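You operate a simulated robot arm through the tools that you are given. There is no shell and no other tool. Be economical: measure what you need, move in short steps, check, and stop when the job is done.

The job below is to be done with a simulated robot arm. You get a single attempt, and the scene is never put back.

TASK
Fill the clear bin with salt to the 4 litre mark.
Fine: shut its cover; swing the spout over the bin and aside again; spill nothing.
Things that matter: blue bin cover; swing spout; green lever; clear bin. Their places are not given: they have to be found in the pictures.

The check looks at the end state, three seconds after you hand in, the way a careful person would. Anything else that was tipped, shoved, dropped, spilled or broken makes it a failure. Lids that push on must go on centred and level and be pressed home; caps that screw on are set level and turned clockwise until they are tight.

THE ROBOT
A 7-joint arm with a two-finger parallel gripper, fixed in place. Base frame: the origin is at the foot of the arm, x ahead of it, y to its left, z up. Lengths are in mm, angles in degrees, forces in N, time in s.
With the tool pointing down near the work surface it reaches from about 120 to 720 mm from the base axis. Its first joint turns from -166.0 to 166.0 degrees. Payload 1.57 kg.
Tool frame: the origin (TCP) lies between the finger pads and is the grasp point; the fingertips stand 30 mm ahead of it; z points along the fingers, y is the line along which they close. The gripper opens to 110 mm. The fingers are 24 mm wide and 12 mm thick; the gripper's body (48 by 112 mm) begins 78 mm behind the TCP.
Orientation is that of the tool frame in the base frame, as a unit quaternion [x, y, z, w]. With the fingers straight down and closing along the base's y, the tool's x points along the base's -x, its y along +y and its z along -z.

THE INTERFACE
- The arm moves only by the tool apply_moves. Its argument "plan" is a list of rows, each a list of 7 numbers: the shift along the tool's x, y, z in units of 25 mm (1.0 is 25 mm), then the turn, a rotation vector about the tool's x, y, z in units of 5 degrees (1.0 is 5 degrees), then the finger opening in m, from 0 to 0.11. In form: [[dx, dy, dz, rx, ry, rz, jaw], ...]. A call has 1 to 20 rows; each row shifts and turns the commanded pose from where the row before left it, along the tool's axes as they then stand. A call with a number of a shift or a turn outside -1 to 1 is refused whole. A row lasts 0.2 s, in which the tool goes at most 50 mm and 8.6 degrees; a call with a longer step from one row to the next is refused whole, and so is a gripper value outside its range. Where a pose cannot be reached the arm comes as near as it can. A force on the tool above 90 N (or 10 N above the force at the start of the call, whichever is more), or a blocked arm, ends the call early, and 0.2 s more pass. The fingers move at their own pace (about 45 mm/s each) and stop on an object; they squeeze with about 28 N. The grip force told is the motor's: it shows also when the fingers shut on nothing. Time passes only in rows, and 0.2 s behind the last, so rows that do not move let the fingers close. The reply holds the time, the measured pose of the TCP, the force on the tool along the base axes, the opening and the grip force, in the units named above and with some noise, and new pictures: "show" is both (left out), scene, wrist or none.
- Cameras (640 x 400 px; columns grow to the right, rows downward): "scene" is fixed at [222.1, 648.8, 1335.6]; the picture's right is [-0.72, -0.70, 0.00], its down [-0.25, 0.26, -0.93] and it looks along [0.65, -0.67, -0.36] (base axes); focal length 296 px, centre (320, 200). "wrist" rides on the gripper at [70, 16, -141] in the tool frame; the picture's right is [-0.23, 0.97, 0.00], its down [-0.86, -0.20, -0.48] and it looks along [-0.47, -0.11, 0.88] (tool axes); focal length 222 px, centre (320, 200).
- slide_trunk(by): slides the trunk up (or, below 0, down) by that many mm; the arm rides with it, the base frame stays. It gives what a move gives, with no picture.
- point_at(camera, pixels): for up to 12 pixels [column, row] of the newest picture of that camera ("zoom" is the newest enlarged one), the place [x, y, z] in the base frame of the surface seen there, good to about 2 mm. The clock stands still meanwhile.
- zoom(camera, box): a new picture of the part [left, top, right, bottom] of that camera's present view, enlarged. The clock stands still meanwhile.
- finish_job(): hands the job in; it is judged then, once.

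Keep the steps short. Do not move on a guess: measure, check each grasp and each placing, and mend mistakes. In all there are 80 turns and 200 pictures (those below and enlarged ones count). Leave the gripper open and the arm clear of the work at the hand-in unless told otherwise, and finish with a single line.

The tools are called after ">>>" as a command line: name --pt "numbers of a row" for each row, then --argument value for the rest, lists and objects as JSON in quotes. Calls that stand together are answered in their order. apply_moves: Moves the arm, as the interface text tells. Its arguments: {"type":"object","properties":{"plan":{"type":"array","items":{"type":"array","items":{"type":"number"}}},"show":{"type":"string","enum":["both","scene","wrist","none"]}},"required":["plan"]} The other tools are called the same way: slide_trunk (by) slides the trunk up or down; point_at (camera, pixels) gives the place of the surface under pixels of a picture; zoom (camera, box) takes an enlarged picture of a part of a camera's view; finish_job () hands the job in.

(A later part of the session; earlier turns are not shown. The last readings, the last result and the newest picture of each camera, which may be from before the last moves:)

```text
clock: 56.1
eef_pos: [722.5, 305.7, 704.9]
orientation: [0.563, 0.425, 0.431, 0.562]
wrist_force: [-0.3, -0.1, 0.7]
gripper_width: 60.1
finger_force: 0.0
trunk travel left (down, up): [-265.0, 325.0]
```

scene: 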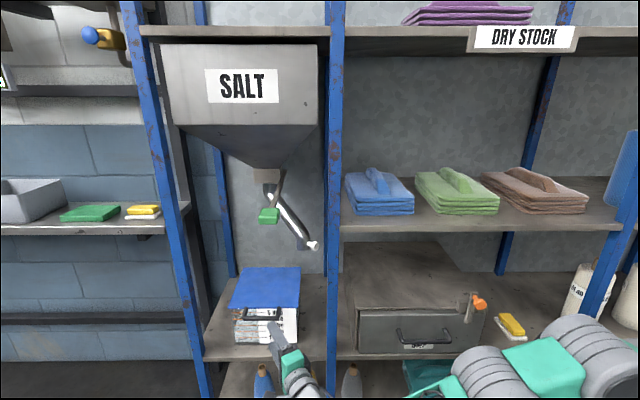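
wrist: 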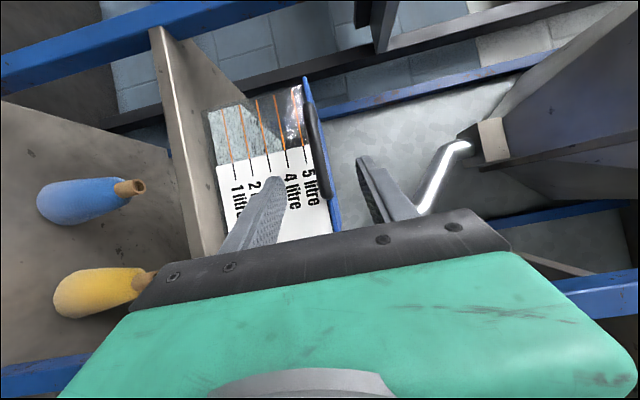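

The fingers are level and straddle the bar's height at z≈703. The bar is 94 mm ahead, so I'll advance 82 mm to put it between the pads, just short of the lid.

>>> apply_moves --pt "0 0 0.8 0 0 0 0.06" --pt "0 0 0.8 0 0 0 0.06" --pt "0 0 0.8 0 0 0 0.06" --pt "0 0 0.88 0 0 0 0.06" --show "both"

>>> zoom --camera "wrist" --box '[180, 60, 460, 235]'

```text
clock: 57.1
eef_pos: [803.3, 284.2, 704.2]
orientation: [0.563, 0.427, 0.431, 0.561]
wrist_force: [0.1, 0.0, 0.9]
gripper_width: 60.4
finger_force: 0.0
trunk travel left (down, up): [-265.0, 325.0]
```

scene: 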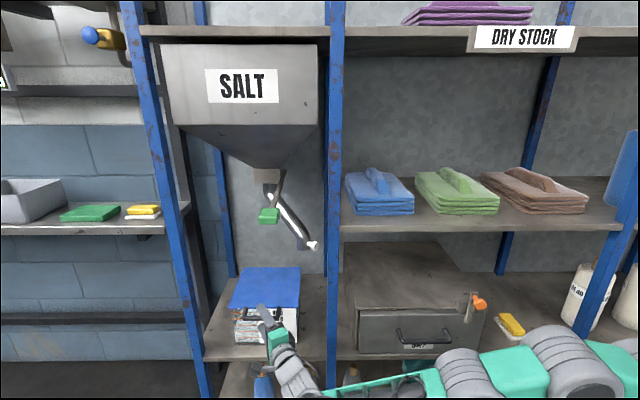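
wrist: 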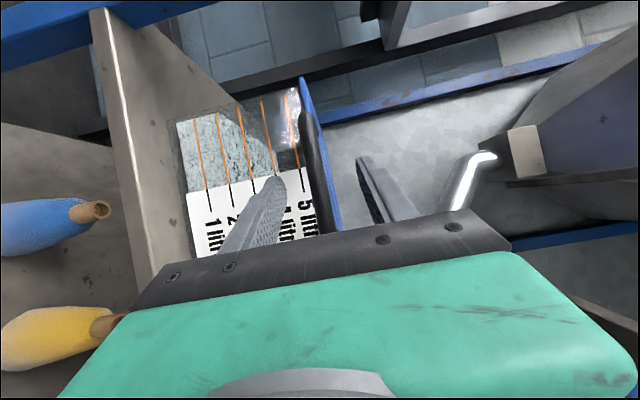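

```text
2.29 times, centred on (320, 148) of wrist
```

zoom: 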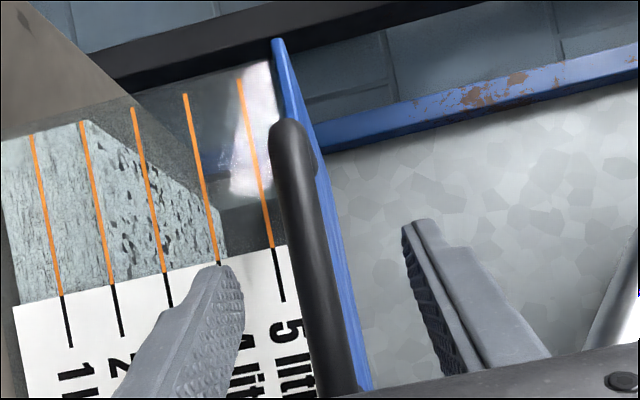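

The bar sits between the pads, so I'll close the gripper on it.

>>> apply_moves --pt "0 0 0 0 0 0 0.0" --pt "0 0 0 0 0 0 0.0" --pt "0 0 0 0 0 0 0.0" --pt "0 0 0 0 0 0 0.0" --pt "0 0 0 0 0 0 0.0" --show "wrist"

```text
clock: 58.3
eef_pos: [801.9, 284.2, 701.3]
orientation: [0.564, 0.428, 0.429, 0.562]
wrist_force: [-1.4, -1.3, -4.2]
gripper_width: 13.6
finger_force: 30.3
trunk travel left (down, up): [-265.0, 325.0]
```

wrist: 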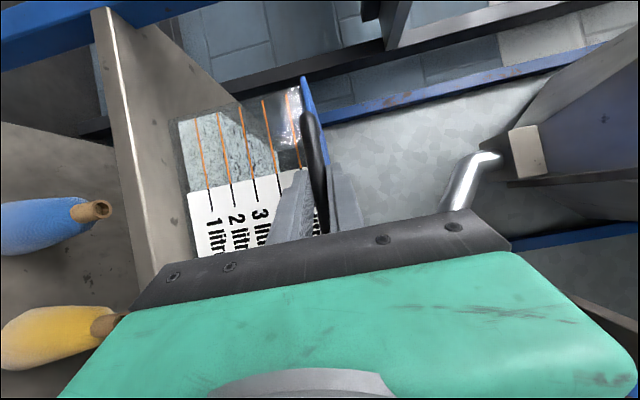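

Gripped at 13.6 mm. I'll lift about 10° along the hinge arc as a test.

>>> apply_moves --pt "-0.02 0.45 0.02 0 0 0 0.0" --pt "-0.02 0.45 0.02 0 0 0 0.0" --pt "-0.03 0.44 0.05 0 0 0 0.0" --pt "-0.03 0.44 0.05 0 0 0 0.0" --show "both"

```text
clock: 59.3
eef_pos: [802.1, 283.3, 713.2]
orientation: [0.567, 0.448, 0.413, 0.554]
wrist_force: [-15.3, 20.2, -81.2]
gripper_width: 32.6
finger_force: 40.9
trunk travel left (down, up): [-265.0, 325.0]
```

scene: 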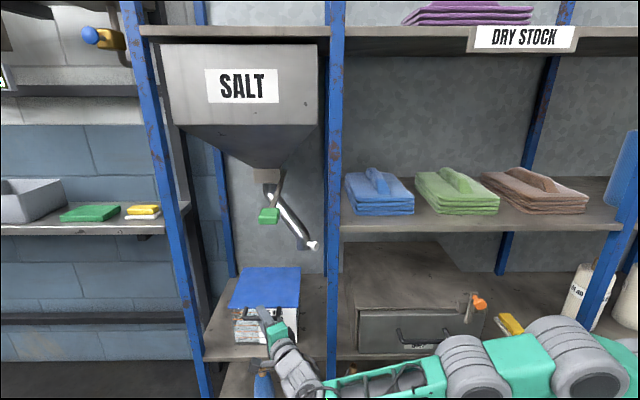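
wrist: 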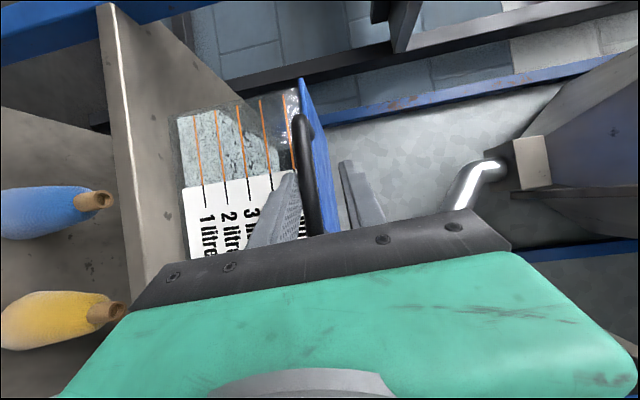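

The lid didn't lift even at 81 N, so it isn't a lifting hinge and probably slides. I'll go back down straight away to release the strain.

>>> apply_moves --pt "0.05 -0.6 -0.07 0 0 0 0.0" --pt "0.05 -0.6 -0.07 0 0 0 0.0" --pt "0 -0.58 0 0 0 0 0.0" --pt "0 0 0 0 0 0 0.0" --pt "0 0 0 0 0 0 0.0" --show "wrist"

>>> zoom --camera "scene" --box '[210, 255, 320, 350]'

```text
clock: 60.5
eef_pos: [802.6, 284.2, 703.8]
orientation: [0.564, 0.426, 0.428, 0.563]
wrist_force: [-10.2, 3.9, -20.0]
gripper_width: 13.2
finger_force: 30.0
trunk travel left (down, up): [-265.0, 325.0]
```

wrist: 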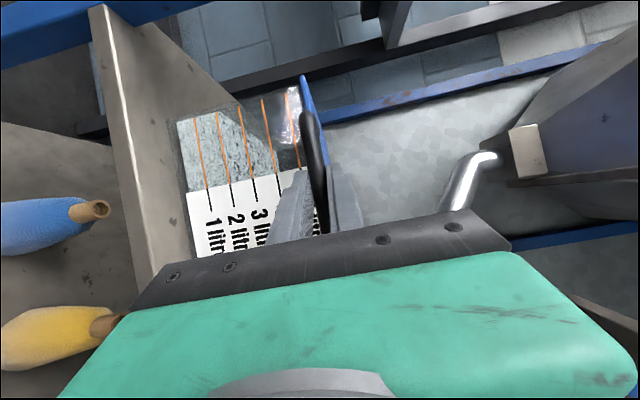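

```text
4.21 times, centred on (265, 302) of scene
```

zoom: 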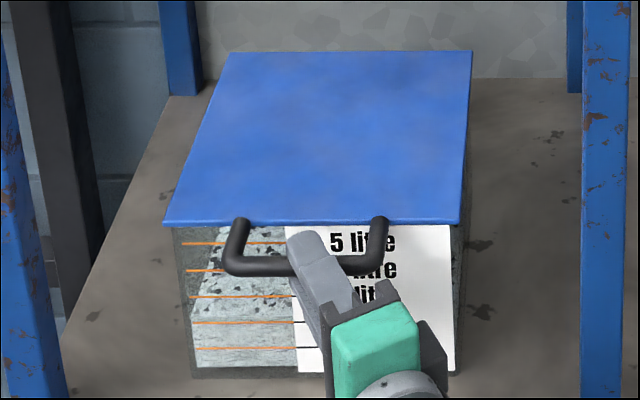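

The bin is unharmed and the grip is restored. Now I'll try pulling the handle towards the front, straight out along the depth direction, 30 mm slowly.

>>> apply_moves --pt "0 -0.1 0 0 0 0 0.0" --pt "0.15 0 -0.26 0 0 0 0.0" --pt "0.15 0 -0.26 0 0 0 0.0" --pt "0.15 0 -0.26 0 0 0 0.0" --pt "0.15 0 -0.26 0 0 0 0.0" --show "scene"

>>> zoom --camera "scene" --box '[210, 255, 320, 350]'

```text
clock: 61.7
eef_pos: [779.5, 305.8, 703.6]
orientation: [0.563, 0.426, 0.43, 0.563]
wrist_force: [-6.2, -6.8, -6.9]
gripper_width: 13.5
finger_force: 30.1
trunk travel left (down, up): [-265.0, 325.0]
```

scene: 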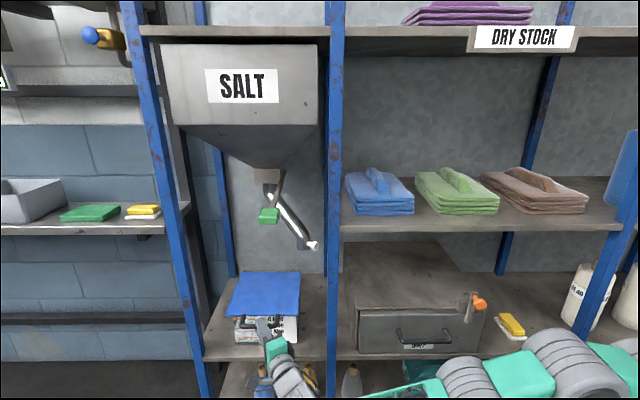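

```text
4.21 times, centred on (265, 302) of scene
```

zoom: 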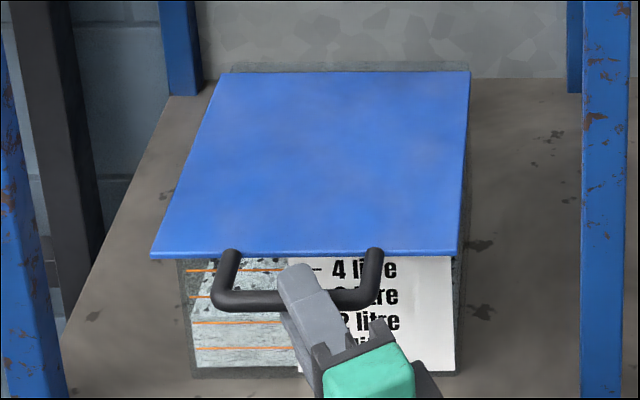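

The lid slides in its grooves. I'll pull it 135 mm further.

>>> apply_moves --pt "0.27 0 -0.47 0 0 0 0.0" --pt "0.27 0 -0.47 0 0 0 0.0" --pt "0.27 0 -0.47 0 0 0 0.0" --pt "0.27 0 -0.47 0 0 0 0.0" --pt "0.27 0 -0.47 0 0 0 0.0" --pt "0.27 0 -0.47 0 0 0 0.0" --pt "0.27 0 -0.47 0 0 0 0.0" --pt "0.27 0 -0.47 0 0 0 0.0" --pt "0.27 0 -0.47 0 0 0 0.0" --pt "0.27 0 -0.47 0 0 0 0.0" --show "scene"

>>> zoom --camera "scene" --box '[200, 240, 330, 360]'

```text
clock: 63.9
eef_pos: [683.6, 402.5, 703.8]
orientation: [0.564, 0.427, 0.43, 0.562]
wrist_force: [-11.6, -12.5, -4.5]
gripper_width: 13.6
finger_force: 29.9
trunk travel left (down, up): [-265.0, 325.0]
```

scene: 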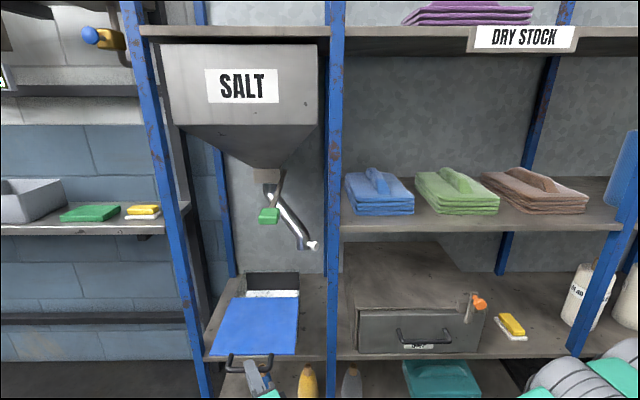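

```text
3.33 times, centred on (265, 300) of scene
```

zoom: 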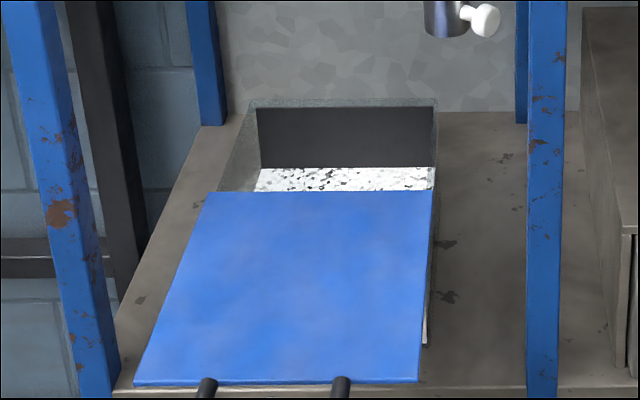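

The bin is open and some salt is already inside. I'll measure the salt level, lid edge and bin rim.

>>> point_at --camera "zoom" --pixels '[[300, 185], [350, 180], [410, 180], [345, 172], [350, 190], [320, 194], [420, 194], [345, 110], [345, 103], [345, 140], [440, 200], [445, 30]]'

```text
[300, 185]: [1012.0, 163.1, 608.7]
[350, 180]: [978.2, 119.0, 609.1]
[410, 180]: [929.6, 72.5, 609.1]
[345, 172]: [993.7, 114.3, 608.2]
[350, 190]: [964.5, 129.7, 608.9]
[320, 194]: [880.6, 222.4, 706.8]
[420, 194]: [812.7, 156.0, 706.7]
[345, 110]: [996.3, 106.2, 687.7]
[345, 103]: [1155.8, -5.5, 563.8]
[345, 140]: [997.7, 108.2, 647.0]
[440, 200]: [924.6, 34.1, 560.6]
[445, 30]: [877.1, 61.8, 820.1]
```

The salt is now at z≈609, which is the 2 litre line. The 4 litre line works out at z≈658, with lines about 25 mm apart. I'll release the handle and back off along the fingers.

>>> apply_moves --pt "0 0 0 0 0 0 0.06" --pt "0 0 0 0 0 0 0.06" --pt "0 0 0 0 0 0 0.06" --pt "0 0 0 0 0 0 0.06" --pt "0 0 -0.8 0 0 0 0.06" --pt "0 0 -0.8 0 0 0 0.06" --pt "0 0 -0.8 0 0 0 0.06" --pt "0 0 -0.6 0 0 0 0.06" --show "both"

>>> zoom --camera "scene" --box '[260, 200, 340, 260]'

>>> point_at --camera "zoom" --pixels '[[425, 365], [395, 355], [375, 355], [330, 370], [330, 330], [290, 330], [340, 250], [260, 260], [225, 130], [110, 60]]'

```text
clock: 65.7
eef_pos: [612.8, 422.9, 702.1]
orientation: [0.564, 0.426, 0.43, 0.562]
wrist_force: [-0.5, 0.3, 0.5]
gripper_width: 60.0
finger_force: 0.1
trunk travel left (down, up): [-265.0, 325.0]
```

scene: 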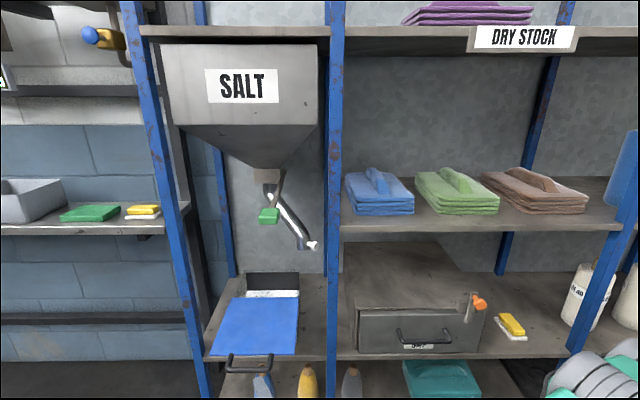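
wrist: 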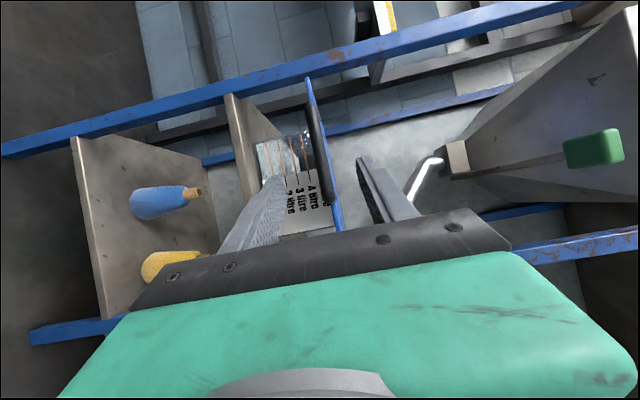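

```text
6.67 times, centred on (300, 230) of scene
```

zoom: 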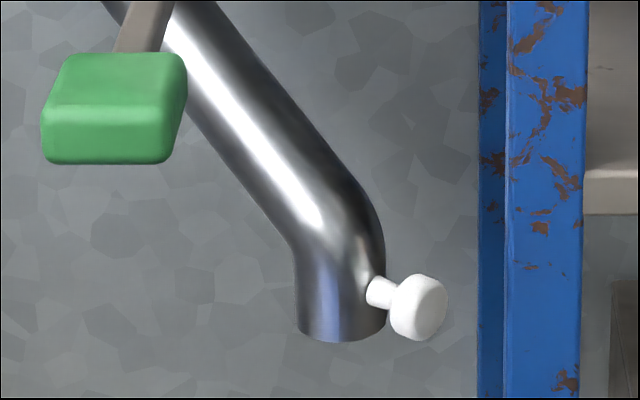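

```text
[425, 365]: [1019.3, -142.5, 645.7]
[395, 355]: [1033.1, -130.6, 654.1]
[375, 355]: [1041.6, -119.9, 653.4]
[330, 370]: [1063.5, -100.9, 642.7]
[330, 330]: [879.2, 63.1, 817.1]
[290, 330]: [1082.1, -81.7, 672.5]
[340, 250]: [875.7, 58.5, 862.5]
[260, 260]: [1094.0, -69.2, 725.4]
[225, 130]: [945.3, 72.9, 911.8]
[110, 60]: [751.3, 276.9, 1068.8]
```

I'm free of the handle. The spout's white knob is at about (836,48,842), behind the post. The plan is to come in along heading −50° with the narrow side of the gripper towards the post, and grip the knob's rim top and bottom. First I'll go up, then swing to a stand-off.

>>> apply_moves --pt "0 0.9 0 0 0 0 0.06" --pt "0 0.9 0 0 0 0 0.06" --pt "0 0.9 0 0 0 0 0.06" --pt "-0.72 0.29 0.56 0 -0.69 0 0.06" --pt "-0.68 0.29 0.6 0 -0.69 0 0.06" --pt "-0.65 0.29 0.64 0 -0.69 0 0.06" --pt "-0.61 0.29 0.68 0 -0.69 0 0.06" --pt "-0.57 0.29 0.72 0 -0.69 0 0.06" --pt "-0.52 0.29 0.75 0 -0.69 0 0.06" --pt "-0.48 0.29 0.78 0 -0.69 0 0.06" --pt "-0.43 0.29 0.8 0 -0.69 0 0.06" --pt "-0.38 0.29 0.83 0 -0.69 0 0.06" --pt "-0.33 0.29 0.85 0 -0.69 0 0.06" --show "both"

```text
clock: 68.5
eef_pos: [672.8, 291.8, 802.0]
orientation: [0.619, 0.353, 0.352, 0.607]
wrist_force: [0.3, -0.8, 0.1]
gripper_width: 60.0
finger_force: 0.0
out of reach, approached as far as the arm can: row 6, 7, 8, 9, 10, 11, 12, 13
trunk travel left (down, up): [-265.0, 325.0]
```

scene: 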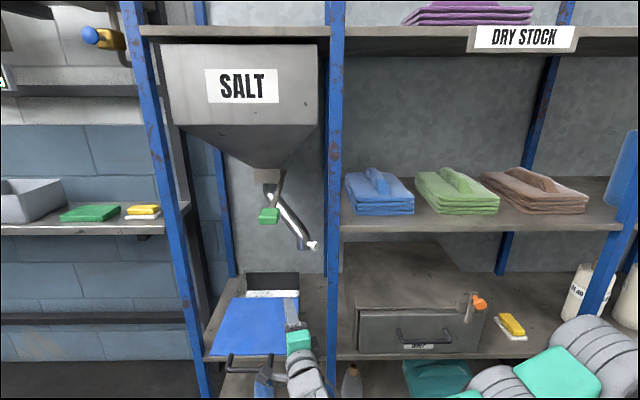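
wrist: 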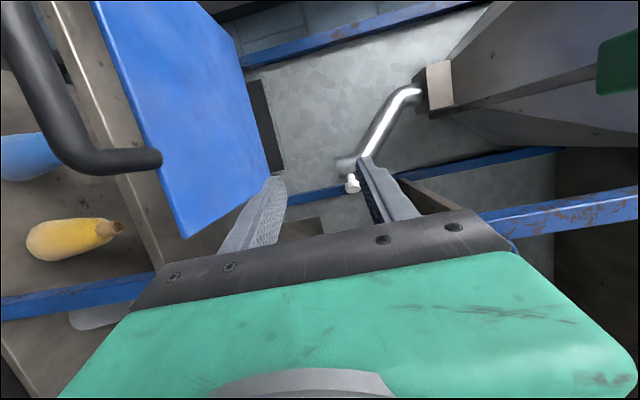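

I stopped at (673,292,802), heading −30°, because the arm also has a minimum stretch and the wrist must stay about 0.62–0.72 m out. I'll continue outward on a path that increases the stretch while turning to −50°.

>>> apply_moves --pt "-0.5 0.3 0.69 0 -0.8 0 0.06" --pt "-0.45 0.3 0.72 0 -0.8 0 0.06" --pt "-0.4 0.3 0.75 0 -0.8 0 0.06" --pt "-0.34 0.3 0.78 0 -0.8 0 0.06" --pt "-0.29 0.3 0.8 0 -0.8 0 0.06" --show "wrist"

```text
clock: 69.7
eef_pos: [701.8, 227.3, 819.0]
orientation: [0.639, 0.322, 0.315, 0.623]
wrist_force: [0.3, 0.3, 0.6]
gripper_width: 60.0
finger_force: 0.1
out of reach, approached as far as the arm can: row 1, 2, 3, 4, 5
trunk travel left (down, up): [-265.0, 325.0]
```

wrist: 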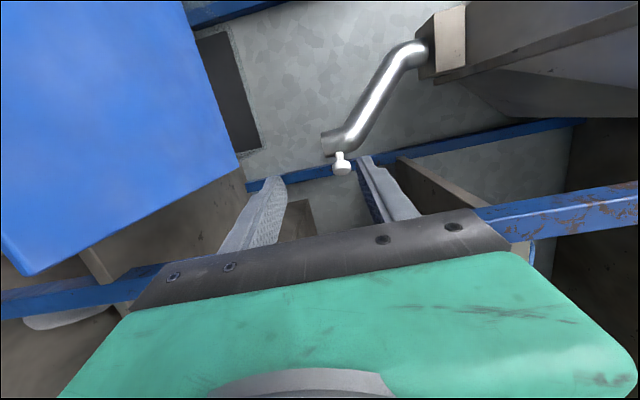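

The stall matches a minimum wrist stretch of about 0.63 m. I'll first extend slightly outward, then yaw about the wrist.

>>> apply_moves --pt "0.61 0.4 0.3 0 0 0 0.06" --pt "0.61 0.4 0.3 0 0 0 0.06" --pt "-0.74 0 0.06 0 -0.93 0 0.06" --pt "-0.74 0 0.12 0 -0.93 0 0.06" --pt "-0.74 0 0.18 0 -0.93 0 0.06" --show "none"

>>> point_at --camera "scene" --pixels '[[345, 230], [480, 225], [480, 218], [332, 250], [325, 250], [341, 250], [313, 244], [310, 247], [316, 244]]'

```text
clock: 70.9
eef_pos: [752.3, 167.8, 838.7]
orientation: [0.661, 0.283, 0.272, 0.64]
wrist_force: [-0.3, 0.2, -0.2]
gripper_width: 60.0
finger_force: 0.1
out of reach, approached as far as the arm can: row 3, 4, 5
trunk travel left (down, up): [-265.0, 325.0]
```

```text
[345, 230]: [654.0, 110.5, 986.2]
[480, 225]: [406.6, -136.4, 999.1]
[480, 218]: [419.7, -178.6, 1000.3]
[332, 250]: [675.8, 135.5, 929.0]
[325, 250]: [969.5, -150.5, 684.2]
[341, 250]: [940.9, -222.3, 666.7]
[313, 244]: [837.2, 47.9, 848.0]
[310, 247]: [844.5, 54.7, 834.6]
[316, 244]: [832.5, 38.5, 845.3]
```

The tool's heading is limited to about 73° off the arm's heading, which gets easier as I approach the knob. I'll advance to 50 mm short of the knob while turning to −48°.

>>> apply_moves --pt "-0.23 0.02 0.8 0 -0.21 0 0.05" --pt "-0.22 0.02 0.8 0 -0.21 0 0.05" --pt "-0.2 0.02 0.8 0 -0.21 0 0.05" --pt "-0.19 0.02 0.8 0 -0.21 0 0.05" --show "both"

>>> zoom --camera "wrist" --box '[200, 100, 440, 250]'

```text
clock: 71.9
eef_pos: [790.5, 94.4, 838.7]
orientation: [0.67, 0.261, 0.248, 0.649]
wrist_force: [4.8, 5.0, -4.1]
gripper_width: 49.9
finger_force: 0.1
out of reach, approached as far as the arm can: row 3, 4
trunk travel left (down, up): [-265.0, 325.0]
```

scene: 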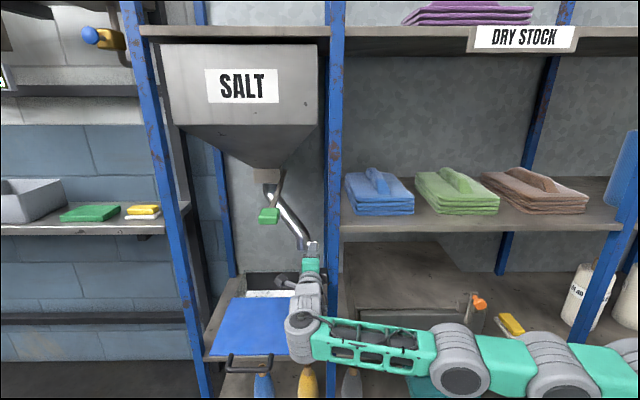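
wrist: 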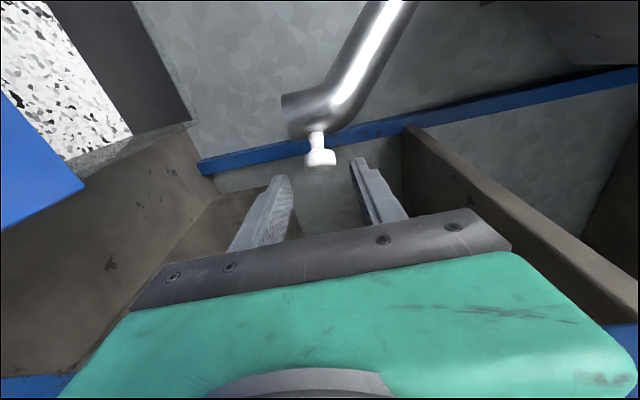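

```text
2.67 times, centred on (320, 175) of wrist
```

zoom: 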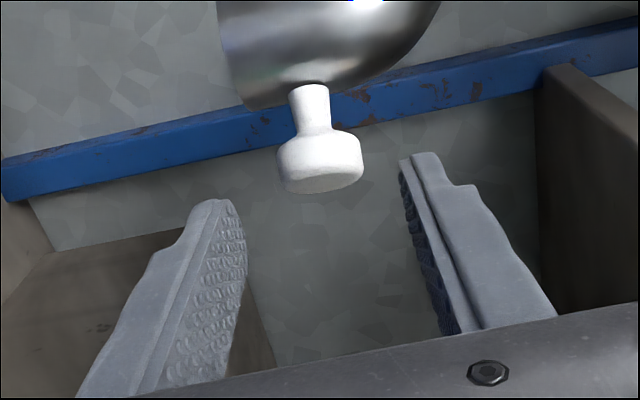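

The force shows a light sideways push of 5–7 N, so maybe the gripper is touching the post. I'll look closer.

>>> zoom --camera "scene" --box '[260, 230, 370, 360]'

>>> point_at --camera "zoom" --pixels '[[420, 60], [400, 50], [360, 270], [290, 220], [300, 130], [330, 130], [340, 200], [280, 340], [250, 300], [310, 100]]'

```text
3.08 times, centred on (315, 295) of scene
```

zoom: 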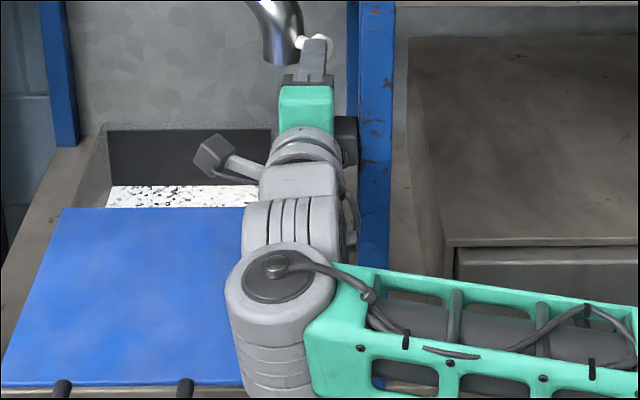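

```text
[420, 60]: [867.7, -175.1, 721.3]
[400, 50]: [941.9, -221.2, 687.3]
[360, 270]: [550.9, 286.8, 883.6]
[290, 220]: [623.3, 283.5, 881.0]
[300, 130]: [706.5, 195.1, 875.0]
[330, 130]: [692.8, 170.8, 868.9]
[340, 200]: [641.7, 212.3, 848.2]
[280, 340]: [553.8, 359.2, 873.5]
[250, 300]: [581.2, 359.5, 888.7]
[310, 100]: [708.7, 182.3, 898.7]
```

A dark block on the gripper's right side is right next to the post. I'll shift the tool 12 mm left, then advance with a slightly steeper heading of −50° so the knob sits in the pads with more clearance.

>>> apply_moves --pt "0.5 0.1 0 0 0 0 0.05" --pt "0 0.05 0.45 0 -0.11 0 0.05" --pt "0 0 0.45 0 -0.11 0 0.05" --pt "0 0 0.45 0 -0.11 0 0.05" --pt "0 0 0.45 0 -0.11 0 0.05" --show "wrist"

>>> zoom --camera "wrist" --box '[200, 100, 440, 250]'

>>> zoom --camera "scene" --box '[270, 225, 360, 300]'

```text
clock: 73.1
eef_pos: [810.0, 70.0, 839.8]
orientation: [0.671, 0.252, 0.24, 0.655]
wrist_force: [22.0, 70.0, 2.3]
gripper_width: 50.3
finger_force: 0.1
out of reach, approached as far as the arm can: row 1, 2, 3, 4
trunk travel left (down, up): [-265.0, 325.0]
```

wrist: 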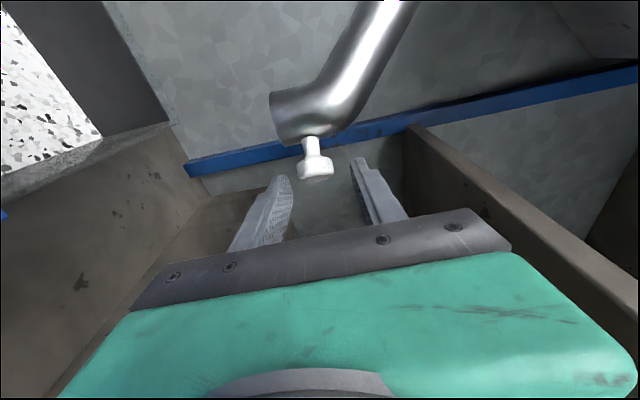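

```text
2.67 times, centred on (320, 175) of wrist
```

zoom: 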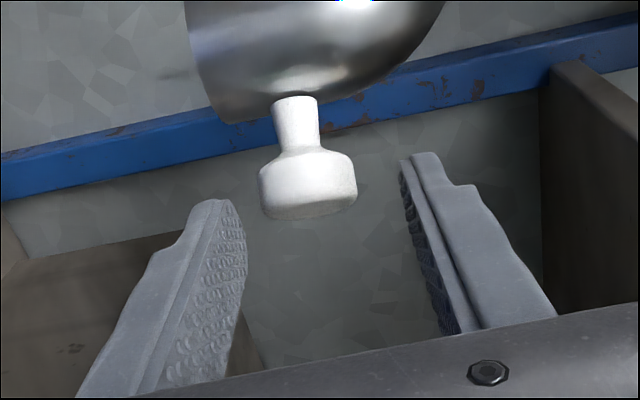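

```text
5.33 times, centred on (315, 262) of scene
```

zoom: 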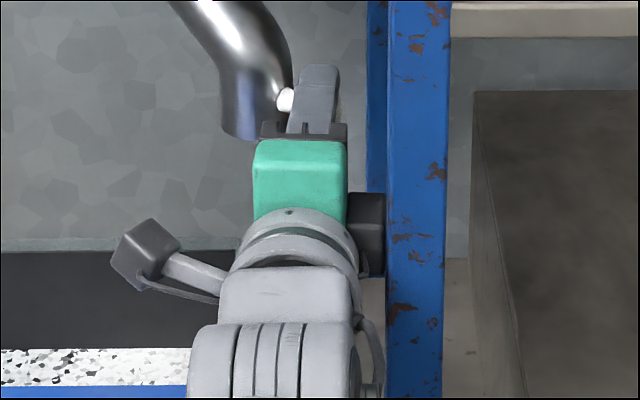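

The block presses on the post with 70 N, so I'm backing off at once. Then I'll measure the arm's height to choose a better trunk position.

>>> apply_moves --pt "0 0 -0.8 0 0 0 0.05" --pt "0 0 -0.8 0 0 0 0.05" --pt "0.3 0 -0.5 0 0 0 0.05" --show "scene"

>>> point_at --camera "scene" --pixels '[[300, 345], [320, 350], [420, 350], [460, 340], [465, 378], [505, 355], [560, 340], [570, 380], [620, 345]]'

```text
clock: 73.5
eef_pos: [817.0, 45.9, 842.1]
orientation: [0.682, 0.251, 0.252, 0.639]
wrist_force: [67.4, 68.7, 11.5]
gripper_width: 50.0
finger_force: 0.0
trunk travel left (down, up): [-265.0, 325.0]
stopped in row 1: the force on the tool passed its limit (the readings are from after the stop); the commanded pose is now the measured one
```

scene: 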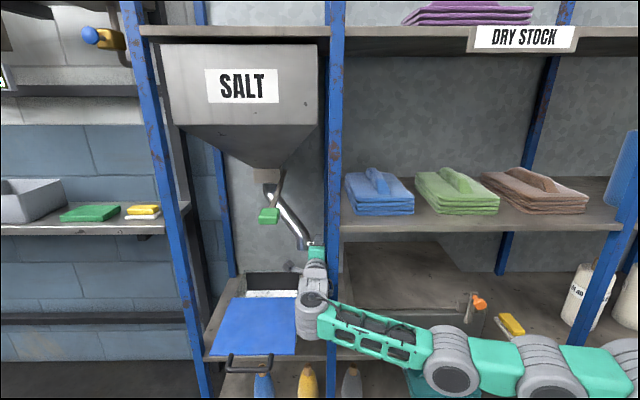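

```text
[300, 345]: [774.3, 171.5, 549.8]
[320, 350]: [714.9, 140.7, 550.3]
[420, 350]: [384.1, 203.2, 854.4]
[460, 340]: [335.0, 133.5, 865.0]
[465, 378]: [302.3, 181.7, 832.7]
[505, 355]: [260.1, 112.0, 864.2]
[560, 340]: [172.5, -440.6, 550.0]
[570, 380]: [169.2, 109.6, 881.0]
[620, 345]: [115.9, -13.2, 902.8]
```

The arm is still pressed against the post. I'll retreat in smaller steps along the tool.

>>> apply_moves --pt "0 0 -0.4 0 0 0 0.05" --pt "0 0 -0.4 0 0 0 0.05" --pt "0 0 -0.4 0 0 0 0.05" --pt "0 0 -0.4 0 0 0 0.05" --show "both"

```text
clock: 73.8
eef_pos: [818.2, 44.2, 842.4]
orientation: [0.679, 0.253, 0.253, 0.641]
wrist_force: [76.4, 52.7, 3.2]
gripper_width: 50.2
finger_force: 0.1
trunk travel left (down, up): [-265.0, 325.0]
stopped in row 1: the force on the tool passed its limit (the readings are from after the stop); the commanded pose is now the measured one
```

scene: 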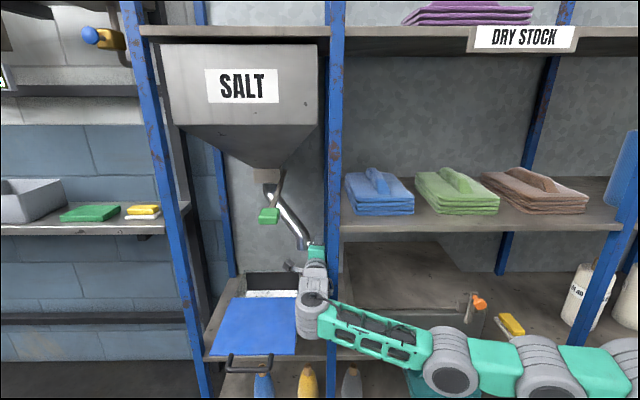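
wrist: 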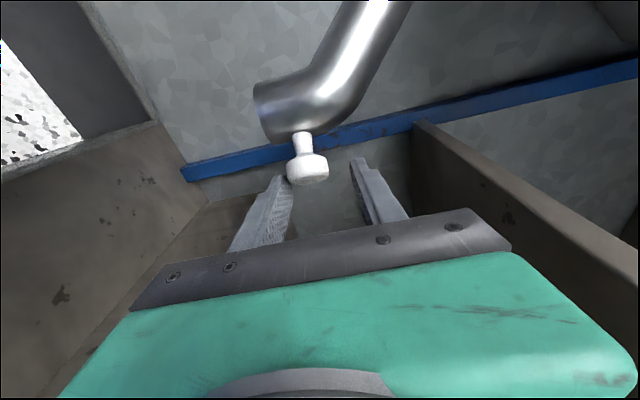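

The post's push is along +width, i.e. to the left. The knob is also about 17 mm left of the tool's centre, so I'll move sideways left in small steps.

>>> apply_moves --pt "0.25 0 0 0 0 0 0.05" --pt "0.25 0 0 0 0 0 0.05" --pt "0.25 0 -0.1 0 0 0 0.05" --show "wrist"

```text
clock: 74.6
eef_pos: [817.1, 41.8, 842.5]
orientation: [0.681, 0.249, 0.248, 0.643]
wrist_force: [21.9, 35.7, -15.3]
gripper_width: 50.2
finger_force: 0.1
out of reach, approached as far as the arm can: row 2, 3
trunk travel left (down, up): [-265.0, 325.0]
```

wrist: 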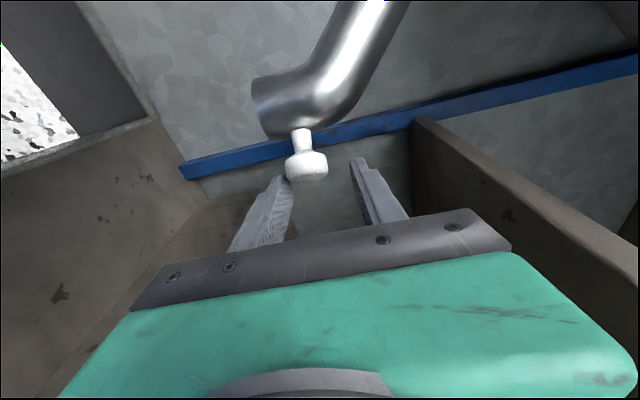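

The tool's centre is now 17–20 mm right of the knob, with the open fingers above and below its edge. If I close here, the fingers will either hold it or squeeze past its right side. Either one lets me push it left, so I'll close.

>>> apply_moves --pt "0 0 0 0 0 0 0.0" --pt "0 0 0 0 0 0 0.0" --pt "0 0 0 0 0 0 0.0" --pt "0 0 0 0 0 0 0.0" --pt "0 0 0 0 0 0 0.0" --show "wrist"

>>> zoom --camera "wrist" --box '[200, 100, 440, 250]'

>>> zoom --camera "scene" --box '[270, 225, 360, 300]'

```text
clock: 75.8
eef_pos: [816.8, 42.1, 835.6]
orientation: [0.683, 0.252, 0.243, 0.641]
wrist_force: [0.9, 30.6, -42.2]
gripper_width: 29.2
finger_force: 39.0
trunk travel left (down, up): [-265.0, 325.0]
```

wrist: 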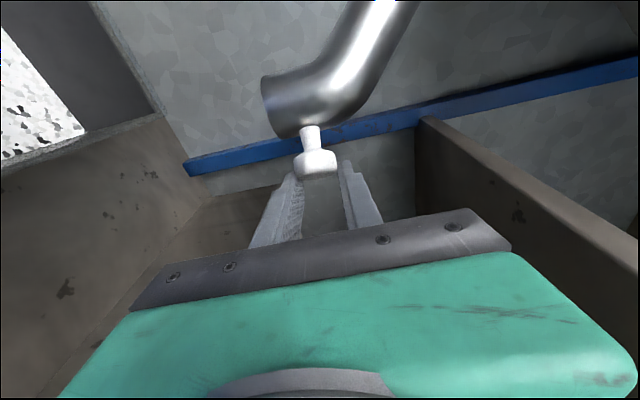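

```text
2.67 times, centred on (320, 175) of wrist
```

zoom: 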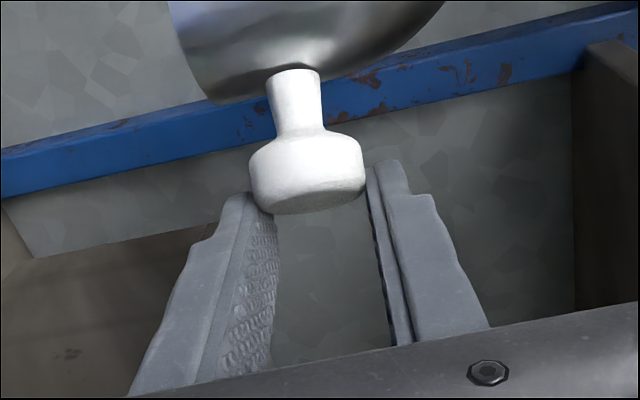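

```text
5.33 times, centred on (315, 262) of scene
```

zoom: 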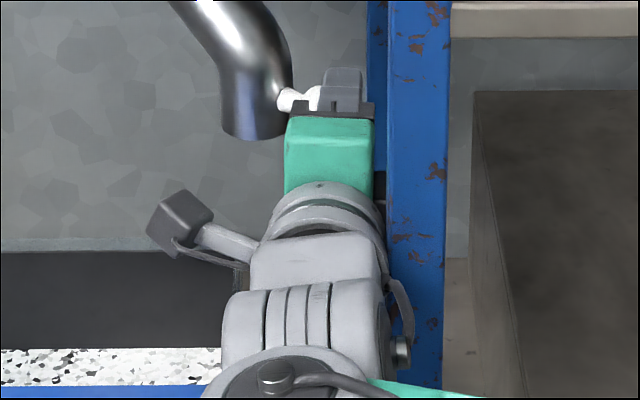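

It closed at 29 mm on the knob's rim, so the knob is held. Next I'll pull it along the spout's arc to the left, about 10° in small steps, also correcting height by −6 mm.

>>> apply_moves --pt "0.26 -0.08 -0.2 0 0.1 0 0.0" --pt "0.26 -0.08 -0.2 0 0.15 0 0.0" --pt "0.26 -0.08 -0.22 0 0.15 0 0.0" --pt "0.26 0 -0.24 0 0.2 0 0.0" --show "both"

```text
clock: 76.8
eef_pos: [814.4, 65.0, 835.2]
orientation: [0.678, 0.264, 0.258, 0.636]
wrist_force: [-23.2, -31.7, -35.5]
gripper_width: 29.3
finger_force: 38.9
out of reach, approached as far as the arm can: row 3
trunk travel left (down, up): [-265.0, 325.0]
```

scene: 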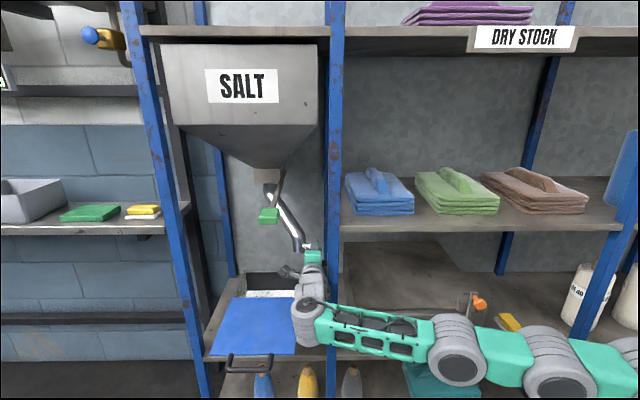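
wrist: 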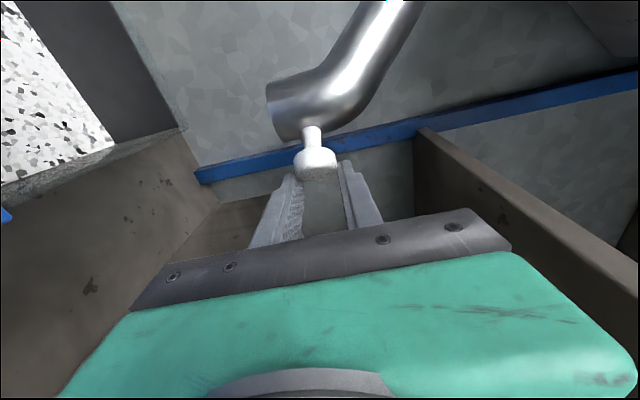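

The spout is following. I'll lower the command slightly and go on along the arc.

>>> apply_moves --pt "0.29 -0.15 -0.14 0 0.25 0 0.0" --pt "0.29 -0.15 -0.14 0 0.25 0 0.0" --pt "0.29 0 -0.13 0 0.25 0 0.0" --pt "0.29 0 -0.12 0 0.25 0 0.0" --show "wrist"

```text
clock: 77.8
eef_pos: [825.9, 100.1, 835.9]
orientation: [0.664, 0.29, 0.293, 0.624]
wrist_force: [-26.8, 1.6, -23.2]
gripper_width: 28.0
finger_force: 38.3
trunk travel left (down, up): [-265.0, 325.0]
```

wrist: 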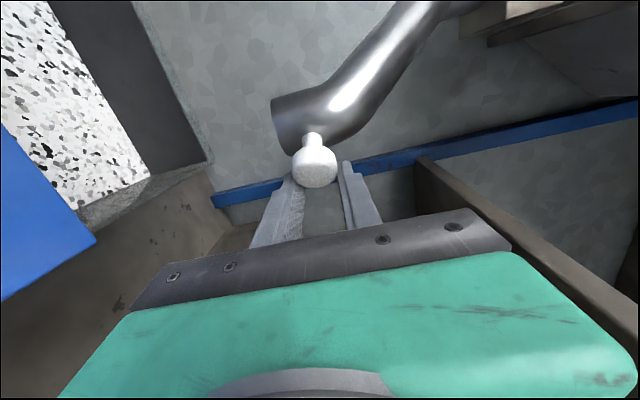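

Good progress. The pull is slightly too far outward, so the next steps include a bit more forward motion.

>>> apply_moves --pt "0.31 -0.1 0.06 0 0.3 0 0.0" --pt "0.31 -0.1 0.0 0 0.35 0 0.0" --pt "0.31 0 0.0 0 0.35 0 0.0" --pt "0.31 0 0.02 0 0.35 0 0.0" --show "both"

```text
clock: 78.8
eef_pos: [843.0, 127.4, 839.2]
orientation: [0.643, 0.324, 0.338, 0.606]
wrist_force: [-28.3, 10.9, 15.1]
gripper_width: 0.2
finger_force: 21.0
trunk travel left (down, up): [-265.0, 325.0]
```

scene: 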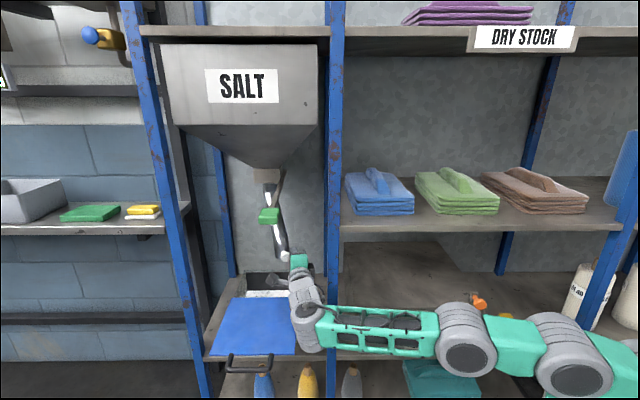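
wrist: 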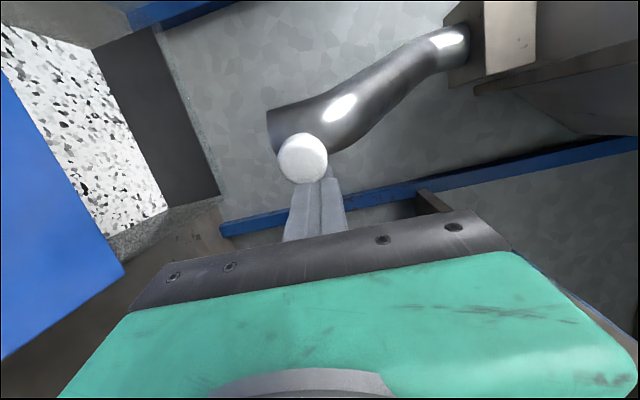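

The fingers slipped off, but the spout has already swung a long way. I'll measure where it is.

>>> zoom --camera "scene" --box '[240, 170, 330, 290]'

>>> point_at --camera "zoom" --pixels '[[300, 280], [320, 275], [305, 240], [300, 225], [285, 250], [290, 60], [300, 85], [345, 270]]'

>>> point_at --camera "wrist" --pixels '[[302, 158], [275, 130], [285, 115], [330, 110], [450, 40]]'

```text
3.33 times, centred on (285, 230) of scene
```

zoom: 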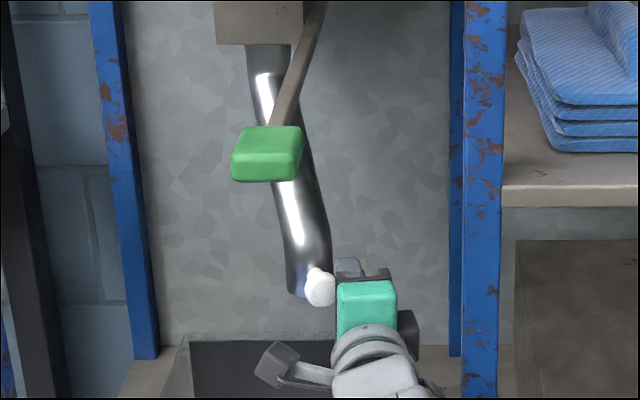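

```text
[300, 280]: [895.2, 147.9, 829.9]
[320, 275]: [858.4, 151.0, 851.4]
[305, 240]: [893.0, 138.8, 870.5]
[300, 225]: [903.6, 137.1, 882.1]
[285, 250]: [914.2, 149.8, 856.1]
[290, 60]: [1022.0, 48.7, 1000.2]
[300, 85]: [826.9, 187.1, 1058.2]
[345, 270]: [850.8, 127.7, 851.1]
```

```text
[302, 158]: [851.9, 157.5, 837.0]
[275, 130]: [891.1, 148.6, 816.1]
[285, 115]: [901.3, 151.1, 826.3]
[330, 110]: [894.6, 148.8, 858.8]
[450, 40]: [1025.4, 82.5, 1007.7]
```

The spout is at about 153°, and 135° is straight over the bin's centre line. The closed fingers sit just right of the knob, so I'll push it left along the arc another ~60 mm while turning the tool.

>>> apply_moves --pt "0.4 0 0 0 0.3 0 0.0" --pt "0.4 0 0.0 0 0.4 0 0.0" --pt "0.4 0 0.0 0 0.45 0 0.0" --pt "0.4 0 0.05 0 0.5 0 0.0" --pt "0.4 0 0.05 0 0.5 0 0.0" --show "both"

>>> point_at --camera "scene" --pixels '[[283, 257], [280, 257], [276, 252], [272, 255]]'

```text
clock: 80.0
eef_pos: [873.2, 167.2, 833.4]
orientation: [0.61, 0.381, 0.393, 0.573]
wrist_force: [-4.0, -0.5, -0.7]
gripper_width: 0.0
finger_force: 21.5
trunk travel left (down, up): [-265.0, 325.0]
```

scene: 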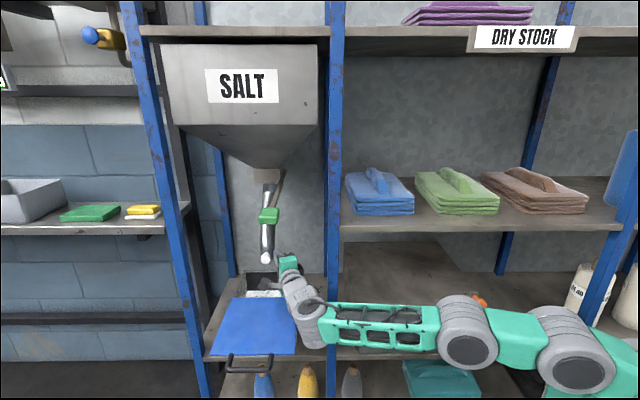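
wrist: 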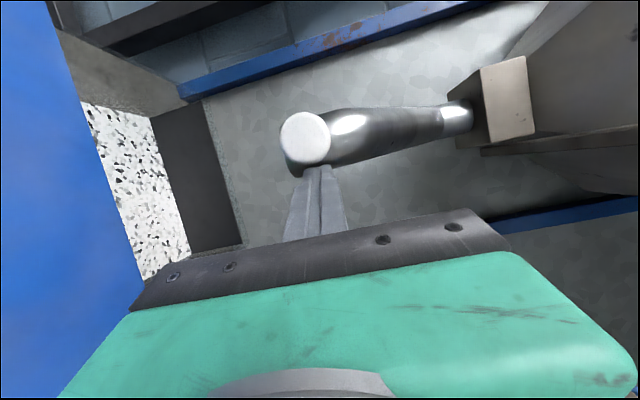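

```text
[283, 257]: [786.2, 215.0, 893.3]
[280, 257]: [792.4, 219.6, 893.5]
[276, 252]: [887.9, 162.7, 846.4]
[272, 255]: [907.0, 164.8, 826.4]
```

>>> point_at --camera "scene" --pixels '[[266, 257], [264, 257], [269, 258], [270, 240], [262, 240], [270, 185], [262, 275]]'

>>> point_at --camera "wrist" --pixels '[[303, 138], [310, 160], [286, 158]]'

```text
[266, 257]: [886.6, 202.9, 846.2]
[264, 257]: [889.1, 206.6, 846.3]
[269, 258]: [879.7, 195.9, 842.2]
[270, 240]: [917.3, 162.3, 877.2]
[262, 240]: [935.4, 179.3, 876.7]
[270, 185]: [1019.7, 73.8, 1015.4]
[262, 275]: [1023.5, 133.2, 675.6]
```

```text
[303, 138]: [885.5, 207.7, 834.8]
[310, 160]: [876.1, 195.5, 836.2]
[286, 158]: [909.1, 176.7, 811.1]
```

The knob is at (884,203), so the spout now points straight over the bin. I'll withdraw the tool, first straight back and then out and up to the left of the lever.

>>> apply_moves --pt "0 0 -0.8 0 0 0 0.0" --pt "0 0 -0.8 0 0 0 0.0" --pt "0 0 -0.8 0 0 0 0.0" --pt "0.58 0.52 -0.87 0 0 0 0.06" --pt "0.58 0.52 -0.87 0 0 0 0.06" --pt "0.58 0.52 -0.87 0 0 0 0.06" --pt "0.58 0.52 -0.87 0 0 0 0.06" --pt "0.58 0.52 -0.87 0 0 0 0.06" --pt "0.58 0.52 -0.87 0 0 0 0.06" --pt "0.58 0.52 -0.87 0 0 0 0.06" --pt "0.58 0.52 -0.87 0 0 0 0.06" --pt "0.58 0.52 -0.87 0 0 0 0.06" --show "both"

```text
clock: 82.6
eef_pos: [682.6, 367.0, 959.5]
orientation: [0.61, 0.381, 0.393, 0.573]
wrist_force: [0.7, -0.2, -0.6]
gripper_width: 59.8
finger_force: 0.2
out of reach, approached as far as the arm can: row 12
trunk travel left (down, up): [-265.0, 325.0]
```

scene: 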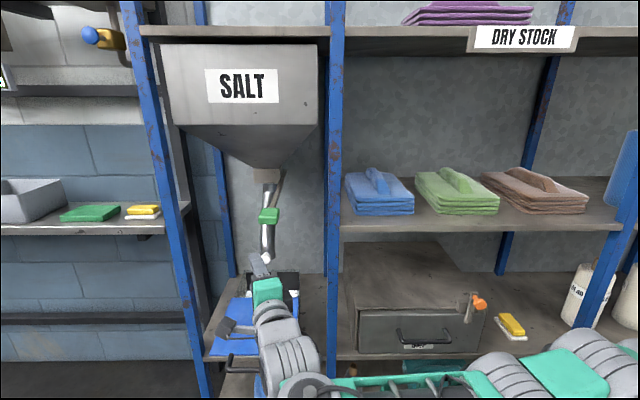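
wrist: 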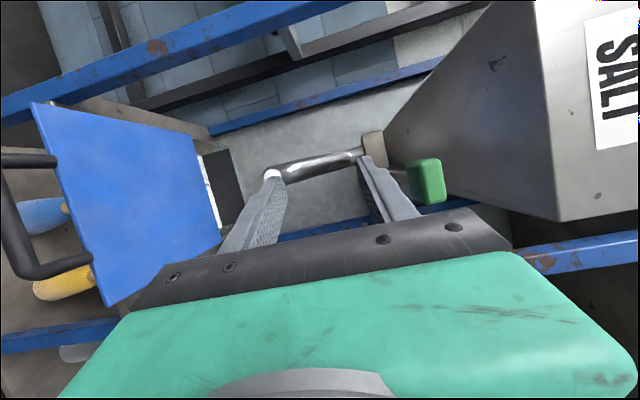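

I'm beside the lever at (683,367,960). I'll rise to its height, shift right until I'm in front of the green block, and look.

>>> apply_moves --pt "0 0.97 0 0 0 0 0.06" --pt "0 0.97 0 0 0 0 0.06" --pt "0 0.97 0 0 0 0 0.06" --pt "0 0.97 0 0 0 0 0.06" --pt "-0.65 0 0 0 0 0 0.06" --pt "-0.65 0 0 0 0 0 0.06" --pt "-0.65 0 0 0 0 0 0.06" --show "both"

>>> zoom --camera "scene" --box '[230, 170, 330, 260]'

>>> point_at --camera "wrist" --pixels '[[280, 175], [300, 175], [320, 175], [340, 175], [360, 175], [320, 150]]'

```text
clock: 84.2
eef_pos: [655.9, 306.1, 1035.4]
orientation: [0.61, 0.381, 0.392, 0.574]
wrist_force: [-0.5, -0.3, -0.5]
gripper_width: 59.9
finger_force: 0.0
out of reach, approached as far as the arm can: row 3, 4
trunk travel left (down, up): [-265.0, 325.0]
```

scene: 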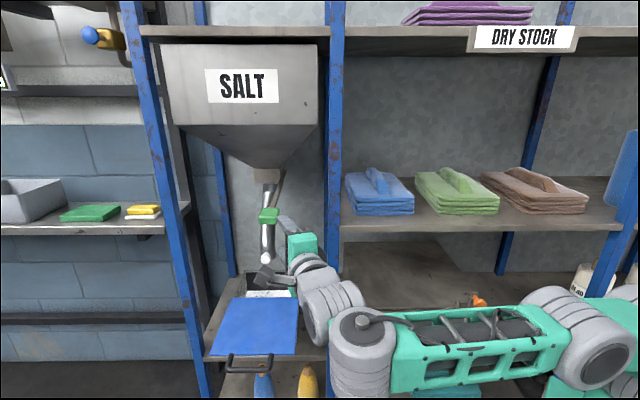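
wrist: 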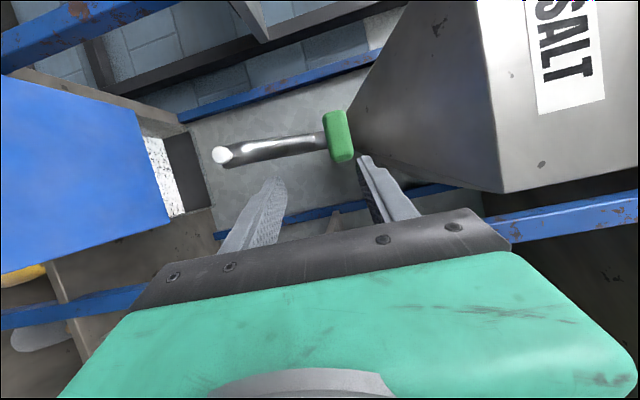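

```text
4.44 times, centred on (280, 215) of scene
```

zoom: 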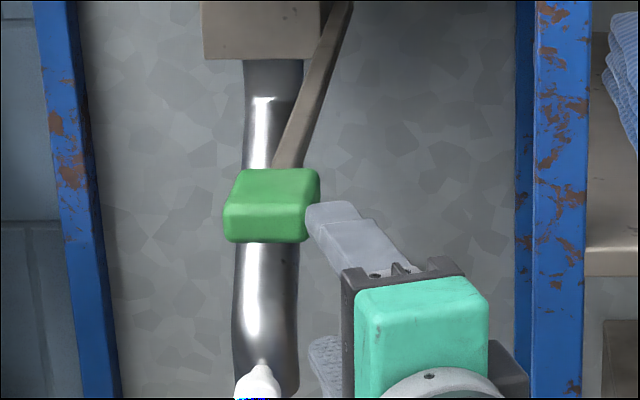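

```text
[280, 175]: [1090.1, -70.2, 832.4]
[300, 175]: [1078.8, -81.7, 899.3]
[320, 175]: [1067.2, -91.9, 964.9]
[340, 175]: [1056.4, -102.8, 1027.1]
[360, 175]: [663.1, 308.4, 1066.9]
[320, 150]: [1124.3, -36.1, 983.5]
```

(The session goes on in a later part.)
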